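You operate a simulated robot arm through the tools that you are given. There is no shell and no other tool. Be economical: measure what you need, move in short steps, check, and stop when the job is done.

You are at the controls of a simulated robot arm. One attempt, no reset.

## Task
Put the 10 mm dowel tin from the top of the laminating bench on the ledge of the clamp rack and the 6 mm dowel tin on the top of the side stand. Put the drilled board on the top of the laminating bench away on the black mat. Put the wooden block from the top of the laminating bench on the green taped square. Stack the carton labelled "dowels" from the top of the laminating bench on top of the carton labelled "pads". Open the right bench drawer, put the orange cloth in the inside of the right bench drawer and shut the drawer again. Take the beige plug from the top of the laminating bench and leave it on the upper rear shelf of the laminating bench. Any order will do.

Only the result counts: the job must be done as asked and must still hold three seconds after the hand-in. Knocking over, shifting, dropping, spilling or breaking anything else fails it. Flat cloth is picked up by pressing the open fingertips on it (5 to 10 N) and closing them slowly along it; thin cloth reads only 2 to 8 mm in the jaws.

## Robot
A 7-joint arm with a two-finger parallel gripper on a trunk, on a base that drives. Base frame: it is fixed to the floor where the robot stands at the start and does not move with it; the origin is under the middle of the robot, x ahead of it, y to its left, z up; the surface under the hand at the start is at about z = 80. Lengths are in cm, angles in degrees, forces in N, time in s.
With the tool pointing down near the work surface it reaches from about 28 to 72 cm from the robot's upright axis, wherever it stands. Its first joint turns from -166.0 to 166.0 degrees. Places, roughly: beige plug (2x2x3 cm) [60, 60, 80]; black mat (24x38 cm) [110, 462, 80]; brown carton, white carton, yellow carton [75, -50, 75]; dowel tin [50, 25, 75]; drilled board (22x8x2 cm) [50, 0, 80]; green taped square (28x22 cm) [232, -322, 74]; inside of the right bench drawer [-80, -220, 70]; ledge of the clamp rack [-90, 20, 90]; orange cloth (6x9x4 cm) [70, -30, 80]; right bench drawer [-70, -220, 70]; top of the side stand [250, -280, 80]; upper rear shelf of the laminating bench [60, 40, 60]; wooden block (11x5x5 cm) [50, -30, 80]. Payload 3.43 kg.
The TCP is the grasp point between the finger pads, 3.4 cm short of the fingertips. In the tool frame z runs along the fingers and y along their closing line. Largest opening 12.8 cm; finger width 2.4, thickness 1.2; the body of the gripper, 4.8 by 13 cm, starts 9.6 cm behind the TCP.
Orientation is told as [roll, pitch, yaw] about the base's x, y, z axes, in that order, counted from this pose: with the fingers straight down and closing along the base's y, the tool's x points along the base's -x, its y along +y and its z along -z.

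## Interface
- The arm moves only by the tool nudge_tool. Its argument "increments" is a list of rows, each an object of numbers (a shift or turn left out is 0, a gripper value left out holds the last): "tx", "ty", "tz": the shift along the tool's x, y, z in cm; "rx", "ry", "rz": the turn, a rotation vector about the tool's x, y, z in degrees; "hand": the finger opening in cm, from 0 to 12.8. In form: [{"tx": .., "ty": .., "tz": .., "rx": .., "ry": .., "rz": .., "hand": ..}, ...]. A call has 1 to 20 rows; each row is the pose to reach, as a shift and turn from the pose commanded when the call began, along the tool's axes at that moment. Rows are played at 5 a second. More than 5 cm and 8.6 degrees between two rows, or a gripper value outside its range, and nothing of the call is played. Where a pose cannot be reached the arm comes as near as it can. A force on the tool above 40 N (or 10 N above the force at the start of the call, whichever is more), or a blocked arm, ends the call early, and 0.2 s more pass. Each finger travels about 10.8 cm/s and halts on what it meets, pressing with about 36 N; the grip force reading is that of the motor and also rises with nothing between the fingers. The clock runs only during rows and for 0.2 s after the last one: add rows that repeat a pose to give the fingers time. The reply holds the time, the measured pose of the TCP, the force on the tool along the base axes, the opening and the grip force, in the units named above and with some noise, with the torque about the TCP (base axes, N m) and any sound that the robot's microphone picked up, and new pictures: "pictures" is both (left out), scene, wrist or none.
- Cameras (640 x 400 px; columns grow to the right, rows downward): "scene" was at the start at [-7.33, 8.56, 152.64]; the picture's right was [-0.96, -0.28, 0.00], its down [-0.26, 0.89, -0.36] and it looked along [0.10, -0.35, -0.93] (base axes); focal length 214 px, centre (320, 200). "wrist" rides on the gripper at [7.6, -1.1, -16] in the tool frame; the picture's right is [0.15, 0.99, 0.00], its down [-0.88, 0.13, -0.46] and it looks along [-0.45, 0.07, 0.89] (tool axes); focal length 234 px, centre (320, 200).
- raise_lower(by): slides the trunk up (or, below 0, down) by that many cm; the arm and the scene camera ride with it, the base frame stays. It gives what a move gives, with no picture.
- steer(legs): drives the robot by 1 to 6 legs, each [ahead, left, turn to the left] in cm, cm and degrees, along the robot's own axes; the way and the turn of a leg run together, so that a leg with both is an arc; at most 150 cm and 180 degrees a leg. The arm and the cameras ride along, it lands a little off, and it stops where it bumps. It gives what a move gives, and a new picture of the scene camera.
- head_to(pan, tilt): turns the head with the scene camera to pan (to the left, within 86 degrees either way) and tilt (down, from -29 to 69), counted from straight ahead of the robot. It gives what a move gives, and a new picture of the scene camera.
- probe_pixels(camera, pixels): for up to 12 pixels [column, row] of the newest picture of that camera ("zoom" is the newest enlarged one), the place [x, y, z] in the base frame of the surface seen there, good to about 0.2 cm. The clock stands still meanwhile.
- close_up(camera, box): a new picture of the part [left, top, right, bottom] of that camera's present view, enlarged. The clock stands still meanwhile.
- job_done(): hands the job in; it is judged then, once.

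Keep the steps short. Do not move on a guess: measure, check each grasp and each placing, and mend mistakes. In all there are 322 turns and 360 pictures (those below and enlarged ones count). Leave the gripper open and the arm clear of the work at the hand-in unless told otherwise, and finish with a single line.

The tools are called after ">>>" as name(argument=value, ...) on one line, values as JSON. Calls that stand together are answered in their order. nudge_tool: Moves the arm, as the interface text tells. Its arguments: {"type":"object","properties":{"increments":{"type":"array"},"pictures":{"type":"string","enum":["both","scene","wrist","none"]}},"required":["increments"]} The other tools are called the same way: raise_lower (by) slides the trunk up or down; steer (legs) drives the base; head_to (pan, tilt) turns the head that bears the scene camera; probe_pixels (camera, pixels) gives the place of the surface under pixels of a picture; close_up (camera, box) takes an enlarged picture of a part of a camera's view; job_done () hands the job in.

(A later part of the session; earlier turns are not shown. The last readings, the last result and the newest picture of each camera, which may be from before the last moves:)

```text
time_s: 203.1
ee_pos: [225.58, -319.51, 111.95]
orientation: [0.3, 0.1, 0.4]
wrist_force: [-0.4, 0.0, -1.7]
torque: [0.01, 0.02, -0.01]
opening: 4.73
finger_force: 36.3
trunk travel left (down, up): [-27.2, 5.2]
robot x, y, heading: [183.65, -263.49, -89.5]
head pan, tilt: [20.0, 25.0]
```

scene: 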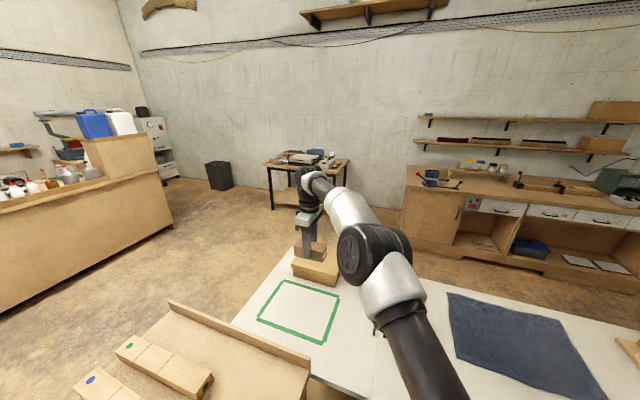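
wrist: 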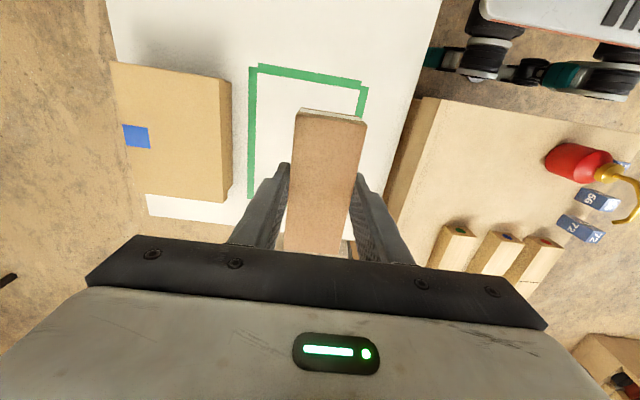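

Over the square. Lower with arm by 22 cm first, then trunk 8.

>>> nudge_tool(increments=[{"tz": 4}, {"tz": 8}, {"tz": 12}, {"tz": 16}, {"tz": 20}, {"tz": 23}, {"tz": 23}], pictures="none")

>>> raise_lower(by=-8)

>>> nudge_tool(increments=[{"tz": 0.5}, {"tz": 0.5}])

```text
time_s: 204.7
ee_pos: [225.75, -319.37, 89.01]
orientation: [0.2, 0.0, 0.4]
wrist_force: [0.2, 0.6, -1.9]
torque: [-0.01, 0.0, 0.01]
opening: 4.76
finger_force: 36.1
trunk travel left (down, up): [-27.2, 5.2]
robot x, y, heading: [183.39, -263.7, -89.5]
head pan, tilt: [20.0, 25.0]
```

```text
time_s: 205.9
ee_pos: [225.59, -319.37, 81.13]
orientation: [0.3, 0.0, 0.5]
wrist_force: [-0.4, -0.6, -2.2]
torque: [0.04, 0.02, 0.02]
opening: 4.76
finger_force: 35.9
trunk travel left (down, up): [-19.2, 13.2]
robot x, y, heading: [183.54, -264.02, -89.6]
head pan, tilt: [20.0, 25.0]
```

```text
time_s: 206.5
ee_pos: [225.52, -319.35, 80.76]
orientation: [0.3, 0.0, 0.4]
wrist_force: [0.6, -0.2, -1.8]
torque: [0.01, 0.0, -0.01]
opening: 4.73
finger_force: 36.3
trunk travel left (down, up): [-19.2, 13.2]
robot x, y, heading: [183.3, -263.81, -89.5]
head pan, tilt: [20.0, 25.0]
```

scene: 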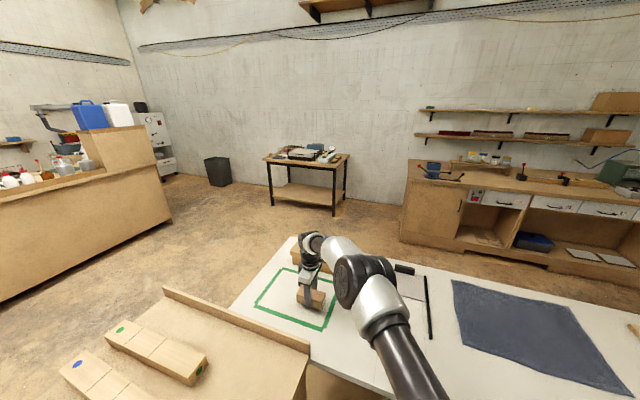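
wrist: 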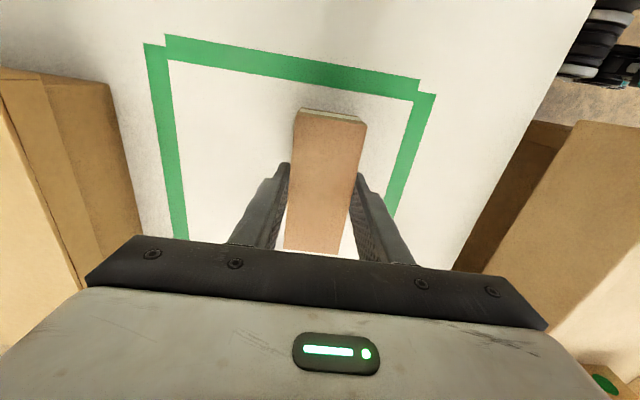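

Inside the tape. Lower the last ~2.5 cm gently until contact.

>>> nudge_tool(increments=[{"tz": 1}, {"tz": 1.8}, {"tz": 2.2}, {"tz": 2.4}, {"tz": 2.4}], pictures="none")

```text
time_s: 207.7
ee_pos: [225.76, -319.35, 78.28]
orientation: [0.2, -0.1, 0.4]
wrist_force: [-0.9, 1.0, 4.5]
torque: [-0.11, 0.32, -0.07]
opening: 4.75
finger_force: 35.7
trunk travel left (down, up): [-19.2, 13.2]
robot x, y, heading: [183.83, -263.43, -89.5]
head pan, tilt: [20.0, 25.0]
```

Contact. Open and rise.

>>> nudge_tool(increments=[{"hand": 5.3}, {"hand": 7}, {"hand": 7}, {"tz": -3}, {"tz": -7}, {"tz": -11}, {"tz": -15}, {"tz": -19}, {"tz": -23}, {"tz": -25}])

```text
time_s: 209.9
ee_pos: [225.55, -319.44, 103.23]
orientation: [0.3, 0.0, 0.4]
wrist_force: [0.0, -0.3, -0.7]
torque: [-0.01, -0.01, 0.01]
opening: 7.01
finger_force: 0.1
trunk travel left (down, up): [-19.2, 13.2]
robot x, y, heading: [183.7, -263.69, -89.3]
head pan, tilt: [20.0, 25.0]
```

scene: 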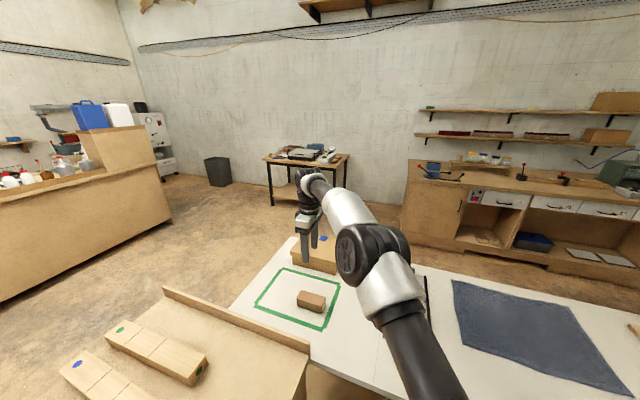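
wrist: 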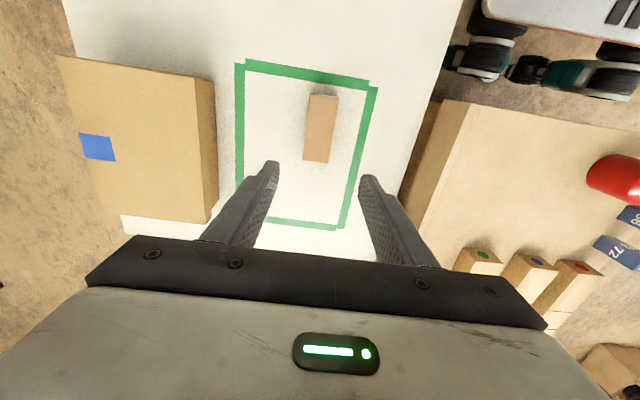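

Block inside the square. Retract arm, raise trunk, drive back to the bench by the same way.

>>> nudge_tool(increments=[{"tx": 4.5, "ty": 1.7, "tz": -3}, {"tx": 9, "ty": 3.4, "tz": -3}, {"tx": 13.5, "ty": 5, "tz": -3}, {"tx": 18, "ty": 6.7, "tz": -3}, {"tx": 22.5, "ty": 8.4, "tz": -3}, {"tx": 27, "ty": 10, "tz": -3}, {"tx": 31.5, "ty": 11.7, "tz": -3}, {"tx": 36, "ty": 13.4, "tz": -3}, {"tx": 40, "ty": 15, "tz": -3}, {"tx": 42.7, "ty": 18, "tz": -3}], pictures="none")

>>> raise_lower(by=8)

>>> steer(legs=[[-57, 0, 0], [-50, -94, 0], [-52, -95, 0], [0, 0, 89.5]])

```text
refused: row 1 steps farther than a row can; nothing moved
```

```text
time_s: 211.0
ee_pos: [225.58, -319.38, 111.22]
orientation: [0.3, 0.0, 0.3]
wrist_force: [0.1, 0.1, 0.0]
torque: [-0.01, -0.04, -0.04]
opening: 6.98
finger_force: 0.0
trunk travel left (down, up): [-27.2, 5.2]
robot x, y, heading: [183.81, -263.31, -89.4]
head pan, tilt: [20.0, 25.0]
```

```text
time_s: 236.4
ee_pos: [48.21, -64.92, 111.29]
orientation: [0.2, -0.1, 89.5]
wrist_force: [0.5, -0.2, 0.1]
torque: [0.03, 0.0, -0.03]
opening: 6.99
finger_force: 0.0
trunk travel left (down, up): [-27.2, 5.2]
robot x, y, heading: [-8.06, -106.0, -0.2]
head pan, tilt: [20.0, 25.0]
```

scene: 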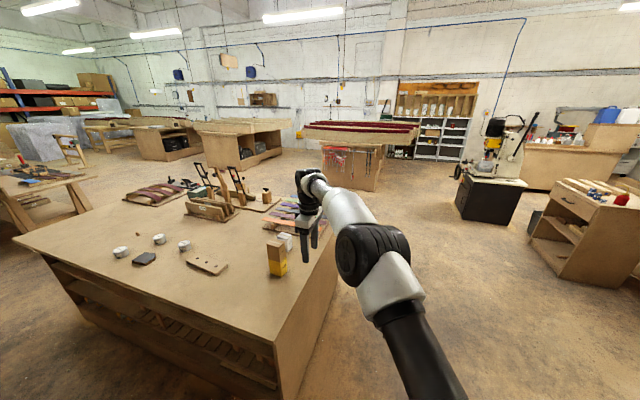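

The retraction row was too large and was refused, so the arm rode extended; nothing seems touched (tips were at z 108). Retract now with shorter rows.

>>> nudge_tool(increments=[{"tx": 4.5, "ty": 1.5}, {"tx": 9, "ty": 3}, {"tx": 13.5, "ty": 4.5}, {"tx": 18, "ty": 6}, {"tx": 22.5, "ty": 7.5}, {"tx": 27, "ty": 9}, {"tx": 31.5, "ty": 10.5}, {"tx": 36, "ty": 12}, {"tx": 40, "ty": 13}, {"tx": 40, "ty": 13}], pictures="none")

>>> head_to(pan=0, tilt=50)

>>> steer(legs=[[0, 138, 0]])

```text
time_s: 238.6
ee_pos: [34.82, -104.83, 111.22]
orientation: [0.1, 0.0, 89.5]
wrist_force: [-0.3, 0.0, -0.7]
torque: [0.02, 0.01, 0.03]
opening: 7.0
finger_force: 0.0
trunk travel left (down, up): [-27.2, 5.2]
robot x, y, heading: [-8.06, -105.77, -0.4]
head pan, tilt: [20.0, 25.0]
```

```text
time_s: 239.5
ee_pos: [34.82, -104.63, 111.2]
orientation: [0.2, 0.0, 89.4]
wrist_force: [-0.4, 0.0, 0.2]
torque: [-0.01, 0.0, 0.03]
opening: 7.0
finger_force: 0.0
trunk travel left (down, up): [-27.2, 5.2]
robot x, y, heading: [-8.58, -106.11, -0.6]
head pan, tilt: [0.0, 50.0]
```

scene: 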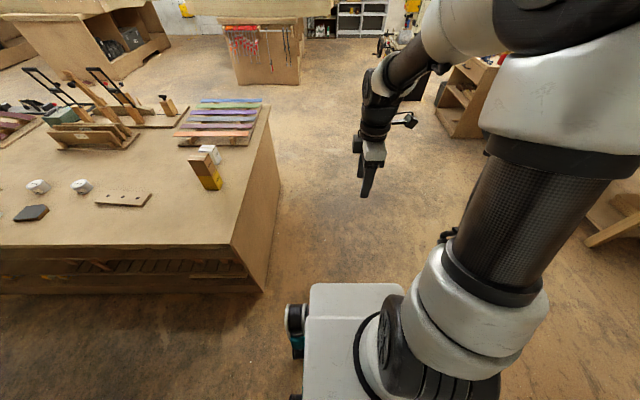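

```text
time_s: 252.9
ee_pos: [35.35, 32.63, 111.27]
orientation: [0.2, 0.0, 89.9]
wrist_force: [-1.1, 0.0, 0.5]
torque: [-0.02, 0.03, -0.03]
opening: 7.01
finger_force: 0.0
trunk travel left (down, up): [-27.2, 5.2]
robot x, y, heading: [-7.9, 30.96, 0.2]
head pan, tilt: [0.0, 50.0]
```

scene: 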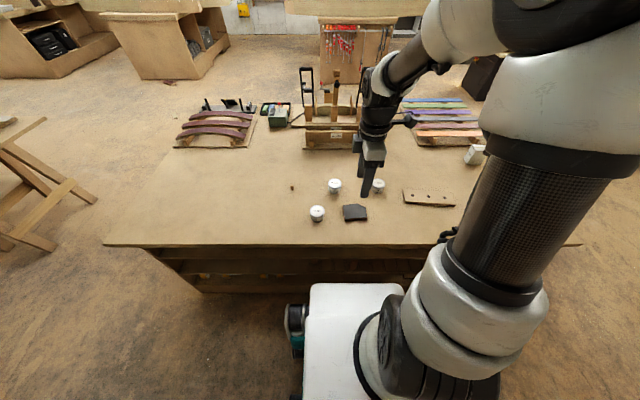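

At y 31 now. Take a wrist look at the tins (both poses unchanged).

>>> nudge_tool(increments=[{"ty": -3}, {"ty": -6}, {"ty": -6}], pictures="wrist")

```text
time_s: 253.7
ee_pos: [41.4, 32.73, 111.18]
orientation: [0.3, 0.0, 89.9]
wrist_force: [0.8, 0.4, 0.1]
torque: [0.02, 0.01, -0.02]
opening: 7.02
finger_force: 0.0
trunk travel left (down, up): [-27.2, 5.2]
robot x, y, heading: [-8.06, 31.35, 0.2]
head pan, tilt: [0.0, 50.0]
```

wrist: 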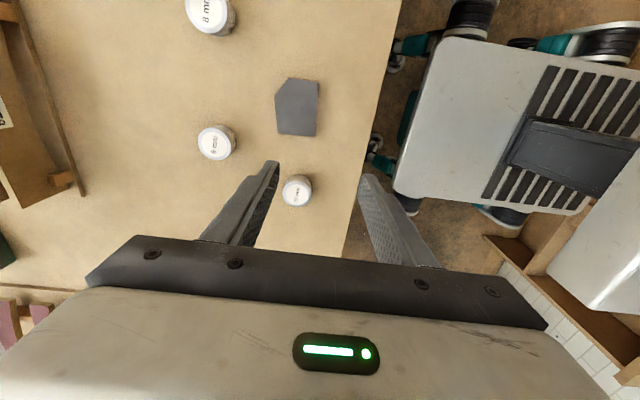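

>>> close_up(camera="wrist", box=[170, 100, 350, 220])

```text
3.33 times, centred on (260, 160) of wrist
```

zoom: 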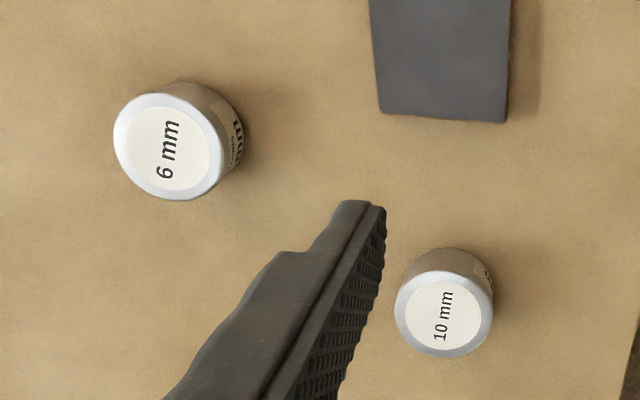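

>>> probe_pixels(camera="zoom", pixels=[[443, 316], [398, 320], [488, 310], [447, 274], [440, 354], [168, 148], [117, 135], [218, 162], [180, 97], [155, 195], [470, 262]])

```text
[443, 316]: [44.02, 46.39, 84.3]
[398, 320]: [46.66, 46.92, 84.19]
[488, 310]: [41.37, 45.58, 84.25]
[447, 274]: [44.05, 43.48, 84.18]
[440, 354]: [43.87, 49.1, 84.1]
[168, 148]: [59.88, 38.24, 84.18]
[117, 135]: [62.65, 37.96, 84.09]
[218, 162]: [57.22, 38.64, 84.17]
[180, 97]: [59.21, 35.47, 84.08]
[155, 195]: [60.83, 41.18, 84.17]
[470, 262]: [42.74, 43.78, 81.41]
```

10 mm tin: centre (44.0,46.3), Ø5.5, top 84.2. Move over it and grip.

>>> nudge_tool(increments=[{"tx": -4.5, "ty": -1, "hand": 9}, {"tx": -9, "ty": -2}, {"tx": -13.5, "ty": -2.55}, {"tx": -13.5, "ty": -2.55, "tz": 4}, {"tx": -13.5, "ty": -2.55, "tz": 8}, {"tx": -13.5, "ty": -2.55, "tz": 12}, {"tx": -13.5, "ty": -2.55, "tz": 12}], pictures="wrist")

```text
time_s: 255.3
ee_pos: [43.66, 46.26, 99.11]
orientation: [0.1, 0.0, 89.9]
wrist_force: [0.0, 0.3, -0.7]
torque: [0.01, 0.02, 0.02]
opening: 8.97
finger_force: 0.0
trunk travel left (down, up): [-27.2, 5.2]
robot x, y, heading: [-7.73, 31.47, -0.0]
head pan, tilt: [0.0, 50.0]
```

wrist: 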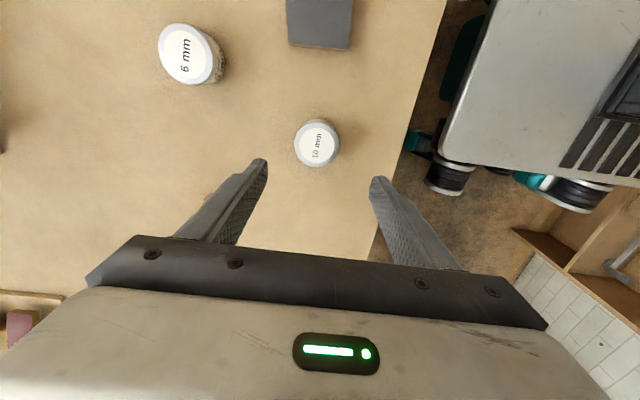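

>>> nudge_tool(increments=[{"tz": 4}, {"tz": 8}, {"tz": 12}, {"tz": 14.8}, {"tz": 14.8}, {"tz": 14.8, "hand": 7}, {"tz": 14.8, "hand": 5.8}, {"tz": 14.8, "hand": 5}, {"tz": 14.8, "hand": 5}, {"tz": 11}, {"tz": 7}, {"tz": 3}, {"tz": -1}, {"tz": -5}, {"tz": -9}, {"tz": -13}, {"tz": -13}], pictures="wrist")

```text
time_s: 258.9
ee_pos: [43.77, 46.18, 112.19]
orientation: [0.3, 0.0, 89.9]
wrist_force: [0.5, -1.3, -0.8]
torque: [0.0, 0.02, 0.03]
opening: 5.87
finger_force: 36.3
trunk travel left (down, up): [-27.2, 5.2]
robot x, y, heading: [-7.83, 31.64, -0.1]
head pan, tilt: [0.0, 50.0]
```

wrist: 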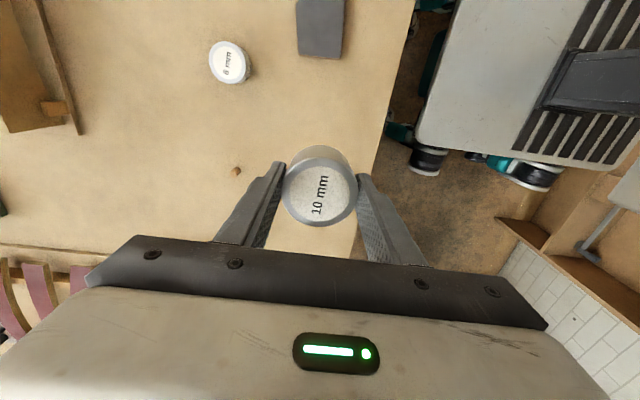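

Held. Pull arm in, back the base 10 cm, then turn to face the rack.

>>> nudge_tool(increments=[{"tx": 3.4, "ty": 3}, {"tx": 6.8, "ty": 6}, {"tx": 10.2, "ty": 9}, {"tx": 13.6, "ty": 12}, {"tx": 15, "ty": 14}, {"tx": 15, "ty": 14}], pictures="none")

>>> steer(legs=[[-10, 0, 0], [0, 0, 90]])

>>> head_to(pan=70, tilt=40)

```text
time_s: 260.3
ee_pos: [29.75, 31.25, 112.18]
orientation: [0.2, 0.1, 89.9]
wrist_force: [-0.1, 0.0, -0.6]
torque: [0.02, -0.02, -0.02]
opening: 5.89
finger_force: 35.3
trunk travel left (down, up): [-27.2, 5.2]
robot x, y, heading: [-7.84, 31.55, 0.0]
head pan, tilt: [0.0, 50.0]
```

```text
time_s: 265.4
ee_pos: [-17.9, 68.84, 112.29]
orientation: [0.2, -0.1, -180.0]
wrist_force: [0.0, -0.6, -0.4]
torque: [-0.01, 0.02, -0.01]
opening: 5.87
finger_force: 35.7
trunk travel left (down, up): [-27.2, 5.2]
robot x, y, heading: [-17.83, 31.49, 90.1]
head pan, tilt: [0.0, 50.0]
```

scene: 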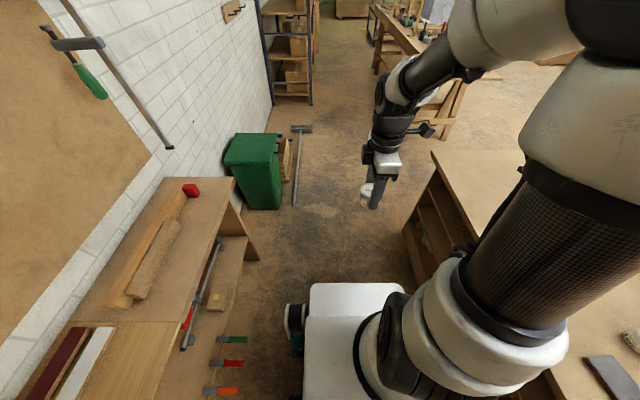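

```text
time_s: 266.8
ee_pos: [-17.78, 68.86, 112.14]
orientation: [0.2, 0.0, -180.0]
wrist_force: [-0.4, -0.5, -0.5]
torque: [-0.02, 0.03, -0.03]
opening: 5.86
finger_force: 36.2
trunk travel left (down, up): [-27.2, 5.2]
robot x, y, heading: [-18.14, 31.38, 90.1]
head pan, tilt: [70.0, 40.0]
```

scene: 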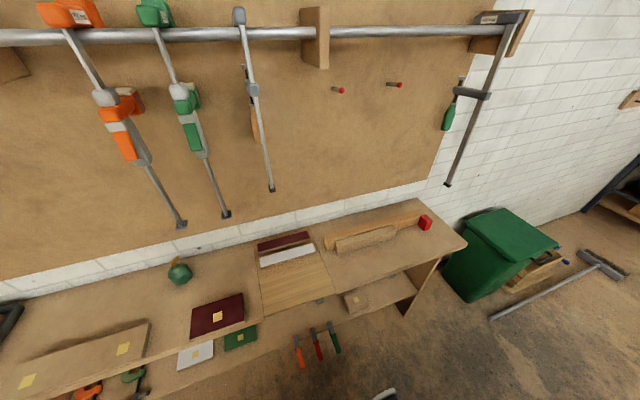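

>>> probe_pixels(camera="scene", pixels=[[150, 300], [120, 300], [220, 290], [170, 280], [340, 270], [220, 312], [290, 290], [400, 250], [145, 355], [60, 300], [400, 290], [180, 330]])

>>> close_up(camera="scene", box=[0, 200, 320, 400])

```text
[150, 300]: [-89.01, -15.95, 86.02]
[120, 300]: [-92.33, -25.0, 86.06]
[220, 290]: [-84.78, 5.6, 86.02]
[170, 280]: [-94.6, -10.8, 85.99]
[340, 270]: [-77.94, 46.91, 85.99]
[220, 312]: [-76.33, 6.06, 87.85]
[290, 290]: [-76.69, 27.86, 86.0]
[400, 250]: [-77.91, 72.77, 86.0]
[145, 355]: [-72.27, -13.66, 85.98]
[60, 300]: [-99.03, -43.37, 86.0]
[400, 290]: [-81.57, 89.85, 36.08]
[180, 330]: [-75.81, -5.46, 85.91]
```

```text
2.00 times, centred on (160, 300) of scene
```

zoom: 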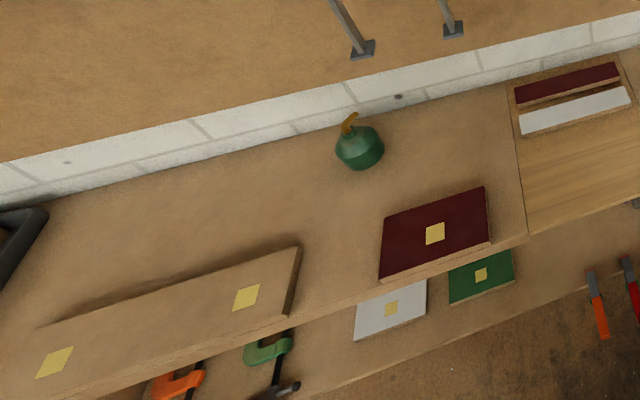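

The rack's ledge is the top at z 86. Measure the free patch between slab, green can and maroon board.

>>> probe_pixels(camera="zoom", pixels=[[300, 250], [288, 322], [384, 222], [381, 278], [358, 168], [338, 150], [340, 230], [330, 290], [340, 310], [360, 45], [487, 190], [524, 240]])

```text
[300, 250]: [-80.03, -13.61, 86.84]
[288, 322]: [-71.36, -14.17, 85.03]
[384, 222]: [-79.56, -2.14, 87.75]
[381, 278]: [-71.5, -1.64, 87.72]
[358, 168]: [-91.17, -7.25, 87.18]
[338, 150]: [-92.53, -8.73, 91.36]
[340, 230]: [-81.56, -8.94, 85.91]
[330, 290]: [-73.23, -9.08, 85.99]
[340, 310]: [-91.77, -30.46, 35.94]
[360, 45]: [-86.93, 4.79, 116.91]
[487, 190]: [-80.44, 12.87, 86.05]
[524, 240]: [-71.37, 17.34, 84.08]
```

Free patch at (-77,-8). Turn to face the rack and line up at y -8.

>>> steer(legs=[[0, 0, 90], [0, 39.5, 0]])

>>> head_to(pan=0, tilt=45)

```text
time_s: 275.0
ee_pos: [-54.97, -8.53, 112.31]
orientation: [0.2, 0.1, -89.5]
wrist_force: [0.3, -0.4, -0.9]
torque: [0.01, -0.03, 0.0]
opening: 5.88
finger_force: 35.8
trunk travel left (down, up): [-27.2, 5.2]
robot x, y, heading: [-17.29, -8.21, -179.6]
head pan, tilt: [70.0, 40.0]
```

scene: 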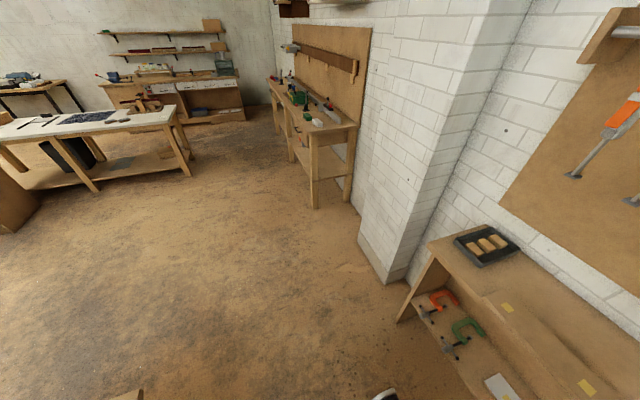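

```text
time_s: 276.4
ee_pos: [-54.87, -8.54, 112.19]
orientation: [0.2, 0.0, -89.3]
wrist_force: [0.1, 0.5, -0.4]
torque: [-0.03, -0.01, -0.02]
opening: 5.84
finger_force: 36.0
trunk travel left (down, up): [-27.2, 5.2]
robot x, y, heading: [-16.99, -8.24, -179.2]
head pan, tilt: [0.0, 45.0]
```

scene: 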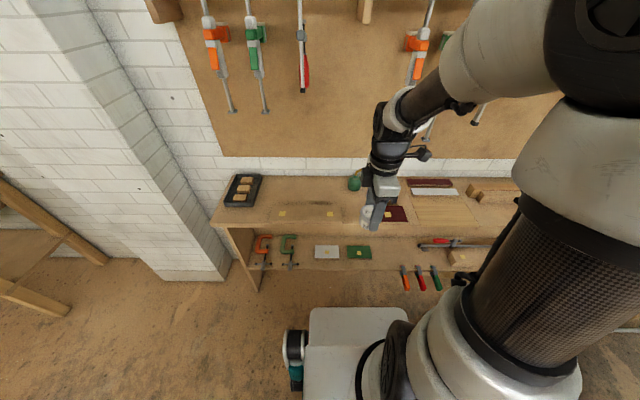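

Lower to z≈98 first, then advance 22 cm over the ledge.

>>> nudge_tool(increments=[{"tz": 4}, {"tz": 8}, {"tz": 12}, {"tz": 14}, {"ty": -4.5, "tz": 14}, {"ty": -9, "tz": 14}, {"ty": -13.5, "tz": 14}, {"ty": -18, "tz": 14}, {"tx": 0.5, "ty": -22.1, "tz": 14}, {"tx": 0.5, "ty": -22.1, "tz": 14}])

```text
time_s: 278.6
ee_pos: [-76.84, -8.32, 98.17]
orientation: [0.3, 0.0, -89.4]
wrist_force: [0.0, 0.6, -1.0]
torque: [0.01, 0.0, 0.01]
opening: 5.92
finger_force: 36.1
trunk travel left (down, up): [-27.2, 5.2]
robot x, y, heading: [-17.25, -8.11, -179.3]
head pan, tilt: [0.0, 45.0]
```

scene: 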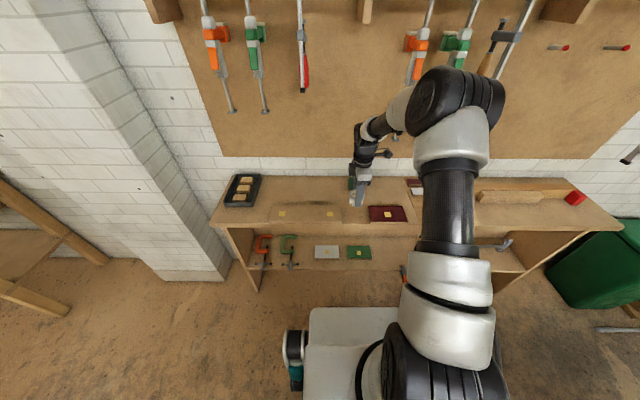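
wrist: 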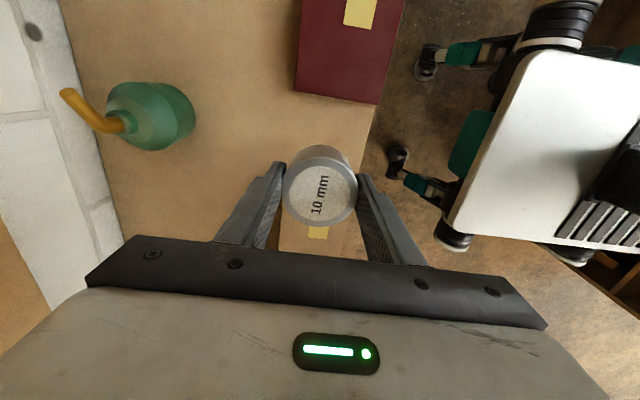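

Clear. Lower 7.7 cm.

>>> nudge_tool(increments=[{"tz": 3}, {"tz": 6}, {"tz": 7.3}, {"tz": 7.7}, {"tz": 7.9}, {"tz": 7.9}], pictures="none")

```text
time_s: 280.1
ee_pos: [-76.85, -8.28, 90.31]
orientation: [0.2, 0.0, -89.4]
wrist_force: [2.1, -0.2, 11.0]
torque: [-0.06, -0.31, 0.0]
opening: 5.86
finger_force: 35.8
trunk travel left (down, up): [-27.2, 5.2]
robot x, y, heading: [-17.19, -8.15, -179.1]
head pan, tilt: [0.0, 45.0]
```

Contact. Release, rise and check.

>>> nudge_tool(increments=[{"hand": 6.5}, {"hand": 8}, {"hand": 8}, {"tz": -3}, {"tz": -7}, {"tz": -9}, {"tz": -9, "ty": 4.5}, {"tz": -9, "ty": 9}, {"tz": -9, "ty": 13.5}, {"tz": -9, "ty": 18}, {"tz": -12, "ty": 21}, {"tz": -16, "ty": 22}, {"tz": -20, "ty": 22}])

```text
time_s: 282.9
ee_pos: [-54.9, -8.14, 110.43]
orientation: [0.2, 0.1, -89.4]
wrist_force: [-0.2, 0.8, 0.4]
torque: [0.02, 0.04, -0.01]
opening: 8.0
finger_force: 0.0
trunk travel left (down, up): [-27.2, 5.2]
robot x, y, heading: [-17.55, -7.97, -179.2]
head pan, tilt: [0.0, 45.0]
```

scene: 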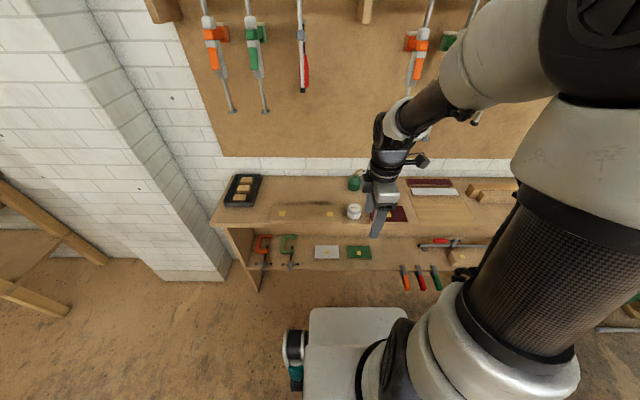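
wrist: 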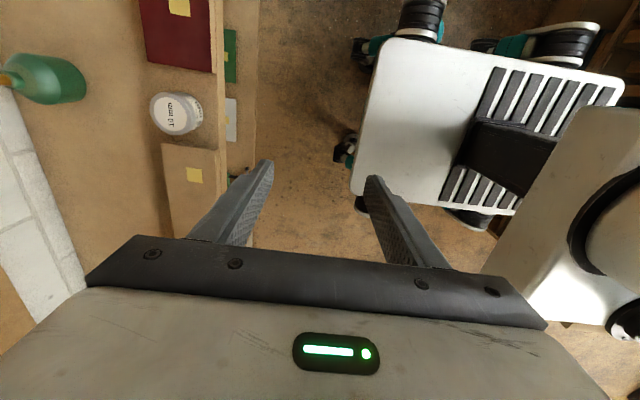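

10 mm tin stands on the ledge. Now turn back to the bench and look at its shelves with a lowered trunk.

>>> steer(legs=[[0, 0, -90], [0, 0, -90.7], [-8, 30, 0]])

>>> raise_lower(by=-20)

>>> head_to(pan=12, tilt=30)

```text
time_s: 294.2
ee_pos: [12.94, 20.95, 110.31]
orientation: [0.2, -0.1, 89.0]
wrist_force: [0.4, 0.1, 0.0]
torque: [0.0, 0.02, -0.01]
opening: 8.01
finger_force: 0.0
trunk travel left (down, up): [-27.2, 5.2]
robot x, y, heading: [-25.08, 21.83, -1.1]
head pan, tilt: [0.0, 45.0]
```

scene: 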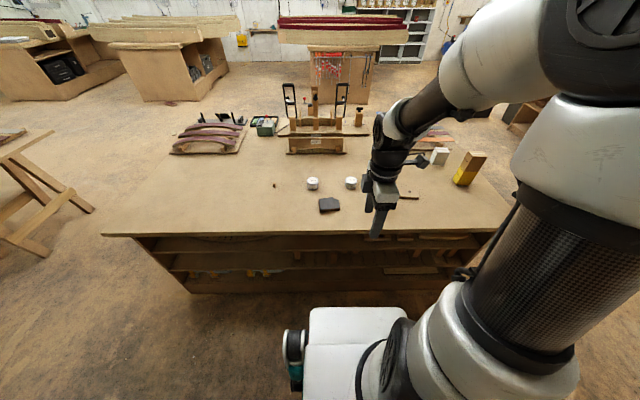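

```text
time_s: 296.4
ee_pos: [12.93, 20.9, 90.31]
orientation: [0.2, 0.0, 88.9]
wrist_force: [0.2, 0.8, 0.4]
torque: [0.03, 0.03, -0.02]
opening: 7.96
finger_force: 0.0
trunk travel left (down, up): [-7.2, 25.2]
robot x, y, heading: [-24.62, 21.19, -0.8]
head pan, tilt: [0.0, 45.0]
```

```text
time_s: 297.2
ee_pos: [12.86, 20.92, 90.4]
orientation: [0.2, 0.1, 88.9]
wrist_force: [-1.3, -0.8, 0.2]
torque: [-0.03, 0.01, 0.02]
opening: 8.0
finger_force: 0.1
trunk travel left (down, up): [-7.2, 25.2]
robot x, y, heading: [-24.83, 22.41, -1.0]
head pan, tilt: [12.0, 30.0]
```

scene: 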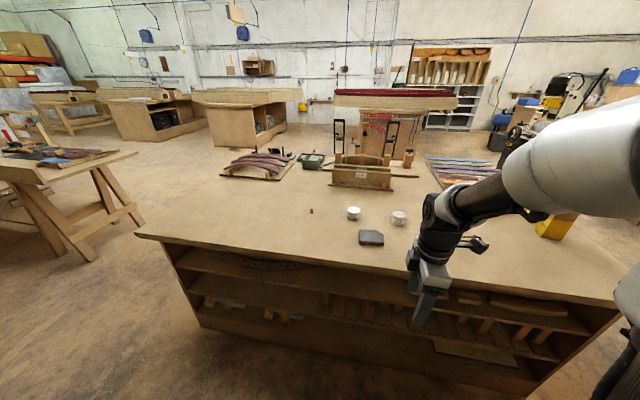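

>>> close_up(camera="scene", box=[140, 220, 460, 380])

```text
2.00 times, centred on (300, 300) of scene
```

zoom: 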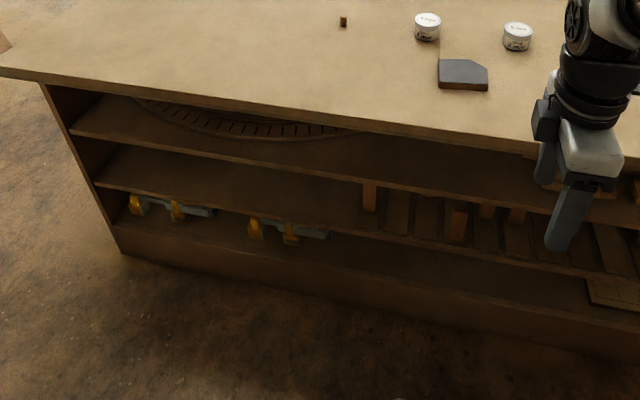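

>>> probe_pixels(camera="zoom", pixels=[[110, 118], [250, 150], [400, 165], [480, 170], [250, 115], [300, 140], [390, 125], [60, 85], [440, 185], [420, 150], [470, 150], [350, 165]])

```text
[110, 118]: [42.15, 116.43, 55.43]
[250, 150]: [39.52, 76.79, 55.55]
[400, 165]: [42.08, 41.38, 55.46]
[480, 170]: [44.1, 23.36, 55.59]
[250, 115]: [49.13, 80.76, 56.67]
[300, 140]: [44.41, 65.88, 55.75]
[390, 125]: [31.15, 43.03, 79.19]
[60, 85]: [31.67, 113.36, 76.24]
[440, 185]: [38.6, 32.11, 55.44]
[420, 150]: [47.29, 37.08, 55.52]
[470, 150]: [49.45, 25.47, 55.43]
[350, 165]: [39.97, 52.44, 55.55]
```

Upper shelf floor at z 55.5, front edge x≈38.5, free around (46,40); bench top edge x 31, underside ~77. Now examine the plug: raise the trunk and move up to the bench at y≈45.

>>> raise_lower(by=20)

>>> steer(legs=[[19, 26, 1]])

```text
time_s: 299.3
ee_pos: [13.02, 20.88, 110.36]
orientation: [0.3, 0.0, 89.0]
wrist_force: [0.0, 0.0, 0.6]
torque: [-0.02, 0.01, 0.01]
opening: 7.99
finger_force: 0.0
trunk travel left (down, up): [-27.2, 5.2]
robot x, y, heading: [-24.97, 22.03, -0.8]
head pan, tilt: [12.0, 30.0]
```

```text
time_s: 302.4
ee_pos: [32.07, 47.47, 110.28]
orientation: [0.2, -0.1, 89.9]
wrist_force: [0.4, 0.3, -0.5]
torque: [-0.03, -0.04, 0.0]
opening: 8.0
finger_force: 0.0
trunk travel left (down, up): [-27.2, 5.2]
robot x, y, heading: [-5.55, 47.76, 0.2]
head pan, tilt: [12.0, 30.0]
```

scene: 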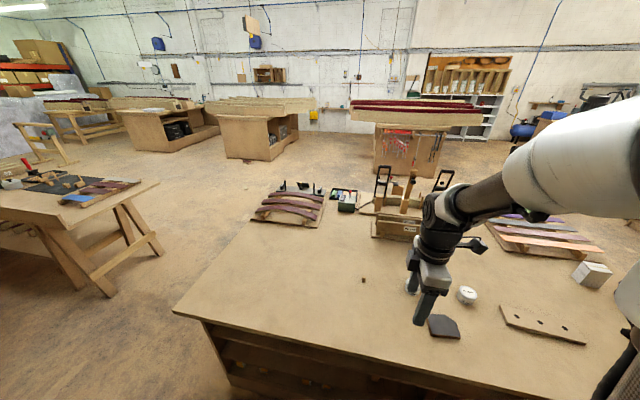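

Turn the hand to yaw 0 and move toward the plug to view it.

>>> nudge_tool(increments=[{"tx": -1, "ty": -1, "rz": 8}, {"tx": -2, "ty": -2, "rz": 16}, {"tx": -3, "ty": -3, "rz": 24}, {"tx": -4, "ty": -4, "rz": 32}, {"tx": -5, "ty": -5, "rz": 40}, {"tx": -6, "ty": -6, "rz": 48}, {"tx": -7, "ty": -7, "rz": 56}, {"tx": -8, "ty": -8, "rz": 64}, {"tx": -9, "ty": -9, "rz": 72}, {"tx": -10, "ty": -10, "rz": 80}, {"tx": -10, "ty": -12, "rz": 88}, {"tx": -10, "ty": -13, "rz": 90}, {"tx": -10, "ty": -13, "rz": 90}], pictures="wrist")

```text
time_s: 305.2
ee_pos: [45.23, 57.42, 110.2]
orientation: [0.0, 0.2, -0.1]
wrist_force: [-0.1, -0.1, -0.2]
torque: [-0.01, 0.01, -0.02]
opening: 8.01
finger_force: 0.0
trunk travel left (down, up): [-27.2, 5.2]
robot x, y, heading: [-5.52, 47.88, 0.3]
head pan, tilt: [12.0, 30.0]
```

wrist: 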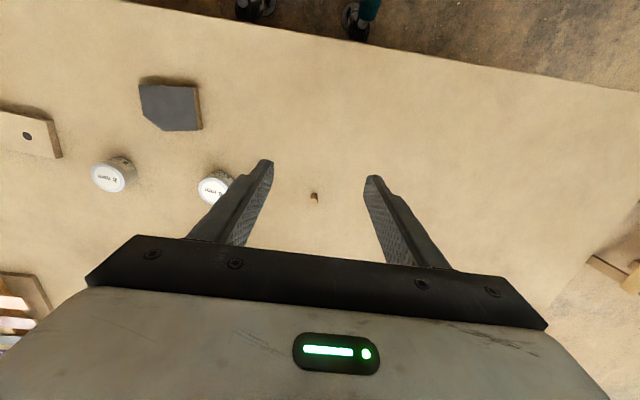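

>>> close_up(camera="wrist", box=[298, 185, 330, 205])

```text
16.00 times, centred on (314, 195) of wrist
```

zoom: 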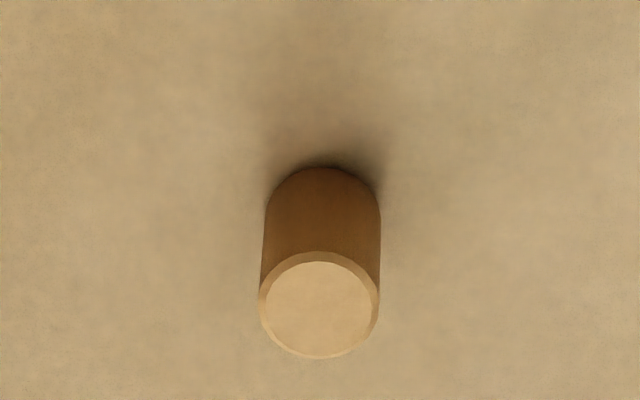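

>>> probe_pixels(camera="zoom", pixels=[[318, 305], [265, 305], [373, 305], [318, 262], [318, 350], [318, 175], [318, 140]])

```text
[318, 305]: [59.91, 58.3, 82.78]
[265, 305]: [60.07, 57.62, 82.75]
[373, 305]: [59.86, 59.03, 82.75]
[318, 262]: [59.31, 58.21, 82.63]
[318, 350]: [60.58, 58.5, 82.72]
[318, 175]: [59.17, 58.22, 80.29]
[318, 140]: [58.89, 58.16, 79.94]
```

Plug stands upright at (59.95,58.3), Ø1.6, top 82.75. I'll grip it with the tool tilted 45° forward so it can later be slid under the bench top upright. Go to the pre-grasp pose.

>>> nudge_tool(increments=[{"ry": -8, "hand": 4}, {"ry": -16}, {"ry": -24}, {"ry": -32}, {"ry": -40}, {"ry": -45}, {"tx": -2, "ty": 0.4, "tz": 4, "ry": -45}, {"tx": -4, "ty": 0.9, "tz": 8, "ry": -45}, {"tx": -6, "ty": 0.9, "tz": 12, "ry": -45}, {"tx": -7.4, "ty": 0.9, "tz": 16, "ry": -45}, {"tx": -7.4, "ty": 0.9, "tz": 19, "ry": -45}, {"tx": -7.4, "ty": 0.9, "tz": 19, "ry": -45}])

```text
time_s: 307.8
ee_pos: [52.36, 58.39, 91.26]
orientation: [0.0, -44.9, 0.0]
wrist_force: [-0.4, 0.6, -0.2]
torque: [-0.01, 0.01, -0.03]
opening: 4.0
finger_force: 0.0
out of reach, approached as far as the arm can: row 5
trunk travel left (down, up): [-27.2, 5.2]
robot x, y, heading: [-5.55, 47.93, 0.2]
head pan, tilt: [12.0, 30.0]
```

scene: 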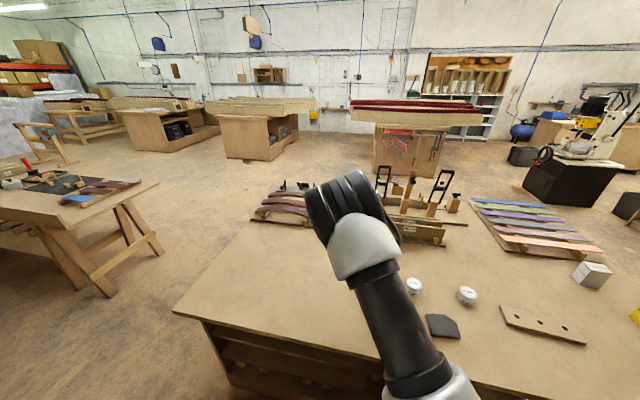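
wrist: 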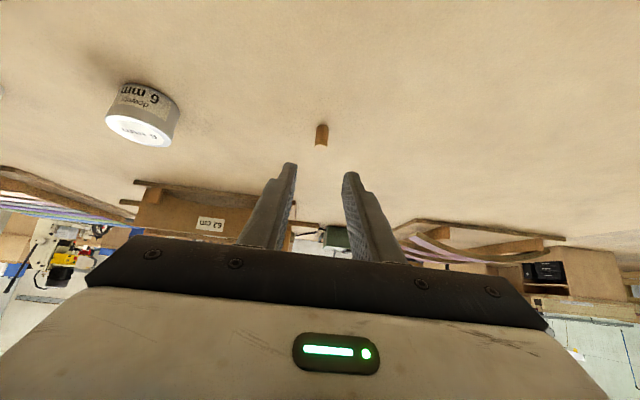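

>>> nudge_tool(increments=[{"tx": 1.2, "tz": 3}, {"tx": 1.2, "tz": 6}, {"tx": 1.2, "tz": 7.5}, {"tx": 1.2, "tz": 7.5}], pictures="wrist")

```text
time_s: 308.8
ee_pos: [56.88, 58.32, 85.07]
orientation: [0.0, -44.7, 0.1]
wrist_force: [-0.2, 0.0, -0.3]
torque: [-0.03, 0.02, 0.01]
opening: 3.97
finger_force: 0.0
trunk travel left (down, up): [-27.2, 5.2]
robot x, y, heading: [-5.19, 48.0, 0.2]
head pan, tilt: [12.0, 30.0]
```

wrist: 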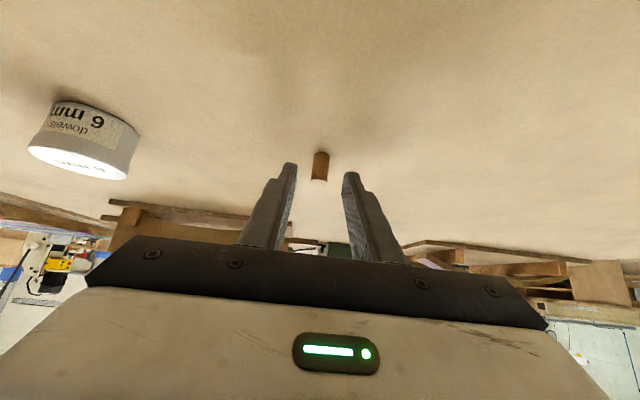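

Plug between the tips. Last 2.1 cm, then close slowly.

>>> nudge_tool(increments=[{"tz": 1}, {"tz": 2}, {"tz": 2.1}, {"tz": 2.1, "hand": 3}, {"tz": 2.1, "hand": 2.2}, {"tz": 2.1, "hand": 1.5}, {"tz": 2.1, "hand": 1}, {"tz": 2.1, "hand": 1}], pictures="wrist")

```text
time_s: 310.6
ee_pos: [58.25, 58.36, 83.59]
orientation: [-0.1, -44.8, 0.0]
wrist_force: [-0.3, 0.2, 0.7]
torque: [0.02, 0.02, -0.04]
opening: 1.18
finger_force: 1.7
trunk travel left (down, up): [-27.2, 5.2]
robot x, y, heading: [-5.34, 48.02, 0.0]
head pan, tilt: [12.0, 30.0]
```

wrist: 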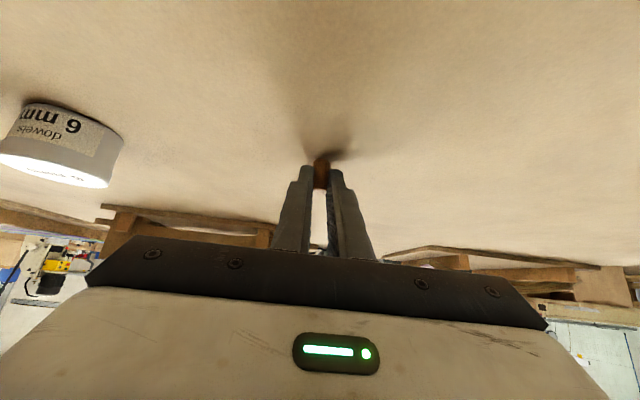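

Grip is still light; close further.

>>> nudge_tool(increments=[{"hand": 0.5}, {"hand": 0}, {"hand": 0}], pictures="none")

>>> close_up(camera="wrist", box=[280, 140, 360, 190])

```text
time_s: 311.4
ee_pos: [58.38, 58.42, 83.62]
orientation: [0.1, -44.8, 0.1]
wrist_force: [0.3, 0.7, 0.0]
torque: [-0.01, -0.02, 0.05]
opening: 0.99
finger_force: 36.1
trunk travel left (down, up): [-27.2, 5.2]
robot x, y, heading: [-5.63, 47.83, 0.0]
head pan, tilt: [12.0, 30.0]
```

```text
8.00 times, centred on (320, 165) of wrist
```

zoom: 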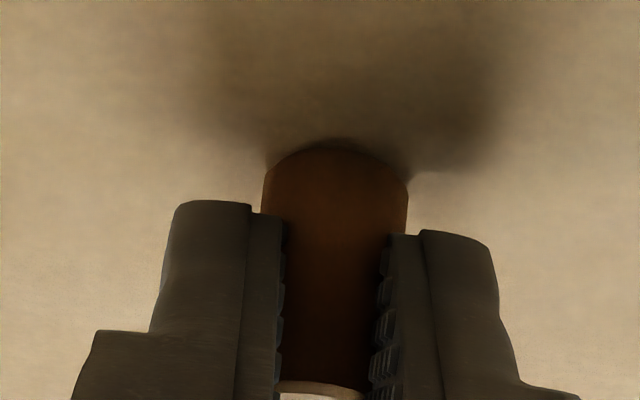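

Plug gripped (36 N). Lift straight up 4 cm, then draw back along the tool axis.

>>> nudge_tool(increments=[{"tx": -1.4, "tz": -1.4}, {"tx": -2.8, "tz": -2.8}, {"tx": -2.8, "tz": -7}, {"tx": -2.8, "tz": -11}, {"tx": -2.8, "tz": -15}, {"tx": -2.8, "tz": -19}, {"tx": -2.8, "tz": -23}, {"tx": -2.8, "tz": -27}, {"tx": -2.8, "tz": -27}])

```text
time_s: 313.4
ee_pos: [41.18, 58.37, 104.77]
orientation: [0.0, -44.8, 0.1]
wrist_force: [0.3, -0.6, 0.3]
torque: [0.0, 0.01, -0.01]
opening: 0.96
finger_force: 35.9
trunk travel left (down, up): [-27.2, 5.2]
robot x, y, heading: [-5.36, 47.78, 0.3]
head pan, tilt: [12.0, 30.0]
```

scene: 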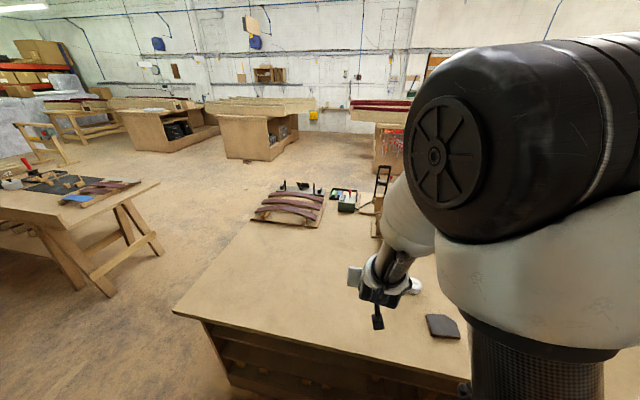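
wrist: 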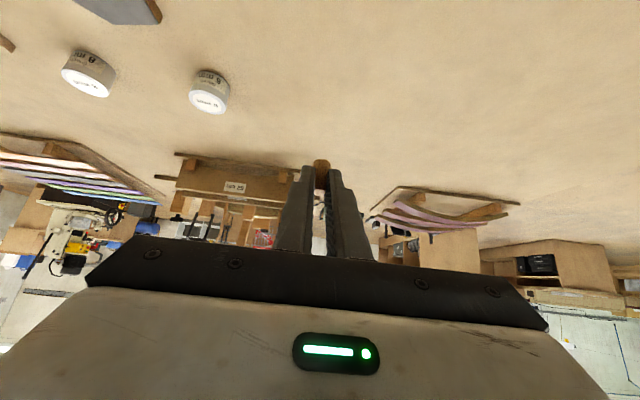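

Plug secure. Back the base away from the bench and align to y≈41, then lower.

>>> steer(legs=[[-28, 0, 0], [0, -17.4, 0]])

>>> raise_lower(by=-27)

>>> head_to(pan=12, tilt=40)

```text
time_s: 317.3
ee_pos: [13.4, 40.96, 104.76]
orientation: [0.0, -44.8, -0.1]
wrist_force: [-0.4, -0.1, 0.2]
torque: [0.02, -0.01, 0.01]
opening: 0.97
finger_force: 36.0
trunk travel left (down, up): [-27.2, 5.2]
robot x, y, heading: [-33.6, 30.24, -0.1]
head pan, tilt: [12.0, 30.0]
```

scene: 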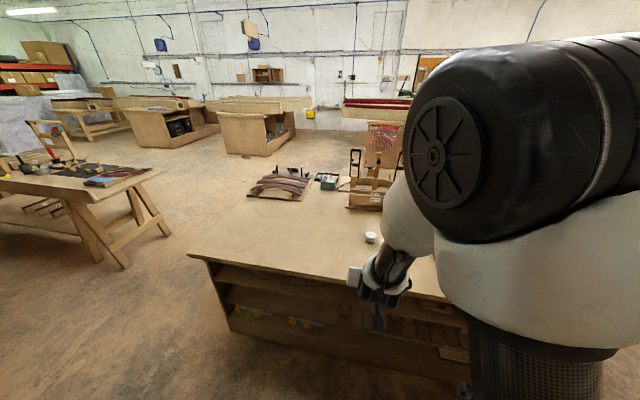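

```text
time_s: 320.0
ee_pos: [13.46, 40.79, 77.7]
orientation: [-0.1, -44.8, 0.0]
wrist_force: [0.0, 0.2, 0.8]
torque: [-0.02, -0.02, 0.06]
opening: 1.01
finger_force: 36.5
trunk travel left (down, up): [-0.2, 32.2]
robot x, y, heading: [-33.4, 30.25, -0.1]
head pan, tilt: [12.0, 30.0]
```

```text
time_s: 320.8
ee_pos: [13.47, 40.78, 77.74]
orientation: [0.0, -44.9, 0.0]
wrist_force: [-1.3, 0.2, 0.4]
torque: [0.02, 0.01, 0.04]
opening: 0.99
finger_force: 35.9
trunk travel left (down, up): [-0.2, 32.2]
robot x, y, heading: [-33.76, 30.61, -0.1]
head pan, tilt: [12.0, 40.0]
```

scene: 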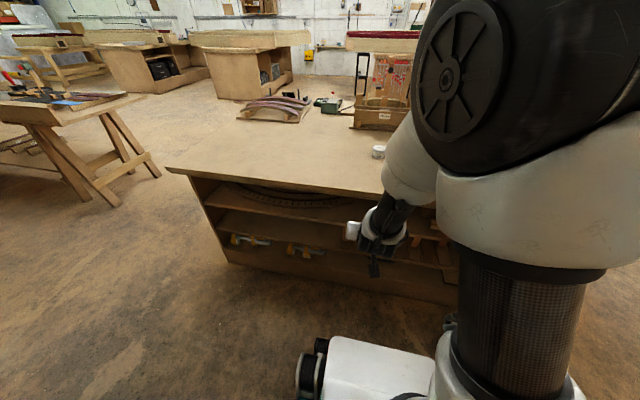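

Lower 17 cm with the arm to z≈60.7 in front of the bench.

>>> nudge_tool(increments=[{"tx": 2.8, "tz": 2.8}, {"tx": 5.6, "tz": 5.6}, {"tx": 8.4, "tz": 8.4}, {"tx": 11, "tz": 11}, {"tx": 12, "tz": 12}, {"tx": 12, "tz": 12}])

```text
time_s: 322.2
ee_pos: [13.24, 40.85, 60.76]
orientation: [0.1, -44.9, -0.1]
wrist_force: [0.4, -0.5, 0.2]
torque: [0.01, 0.0, 0.01]
opening: 0.97
finger_force: 36.0
trunk travel left (down, up): [-0.2, 32.2]
robot x, y, heading: [-33.06, 30.28, -0.1]
head pan, tilt: [12.0, 40.0]
```

scene: 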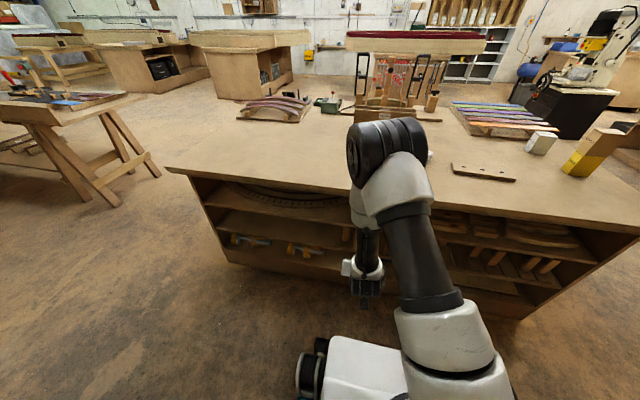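
wrist: 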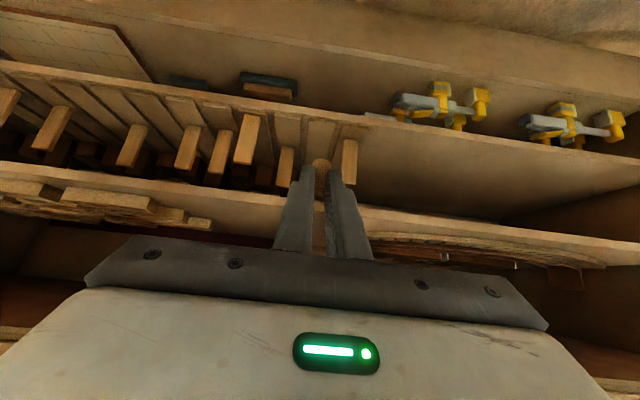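

>>> probe_pixels(camera="scene", pixels=[[385, 130], [400, 180], [375, 165], [365, 200]])

>>> probe_pixels(camera="wrist", pixels=[[208, 222], [250, 205], [260, 222], [375, 238], [400, 213], [380, 225], [240, 215], [320, 165]])

```text
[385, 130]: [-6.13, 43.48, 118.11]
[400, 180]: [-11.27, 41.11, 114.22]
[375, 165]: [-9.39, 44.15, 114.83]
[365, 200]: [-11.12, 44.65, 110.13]
```

```text
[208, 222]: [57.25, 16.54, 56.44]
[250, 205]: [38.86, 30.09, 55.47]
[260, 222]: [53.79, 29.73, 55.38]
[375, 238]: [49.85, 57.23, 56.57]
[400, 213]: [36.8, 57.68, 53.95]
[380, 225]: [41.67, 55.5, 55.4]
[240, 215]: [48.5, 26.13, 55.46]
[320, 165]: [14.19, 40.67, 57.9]
```

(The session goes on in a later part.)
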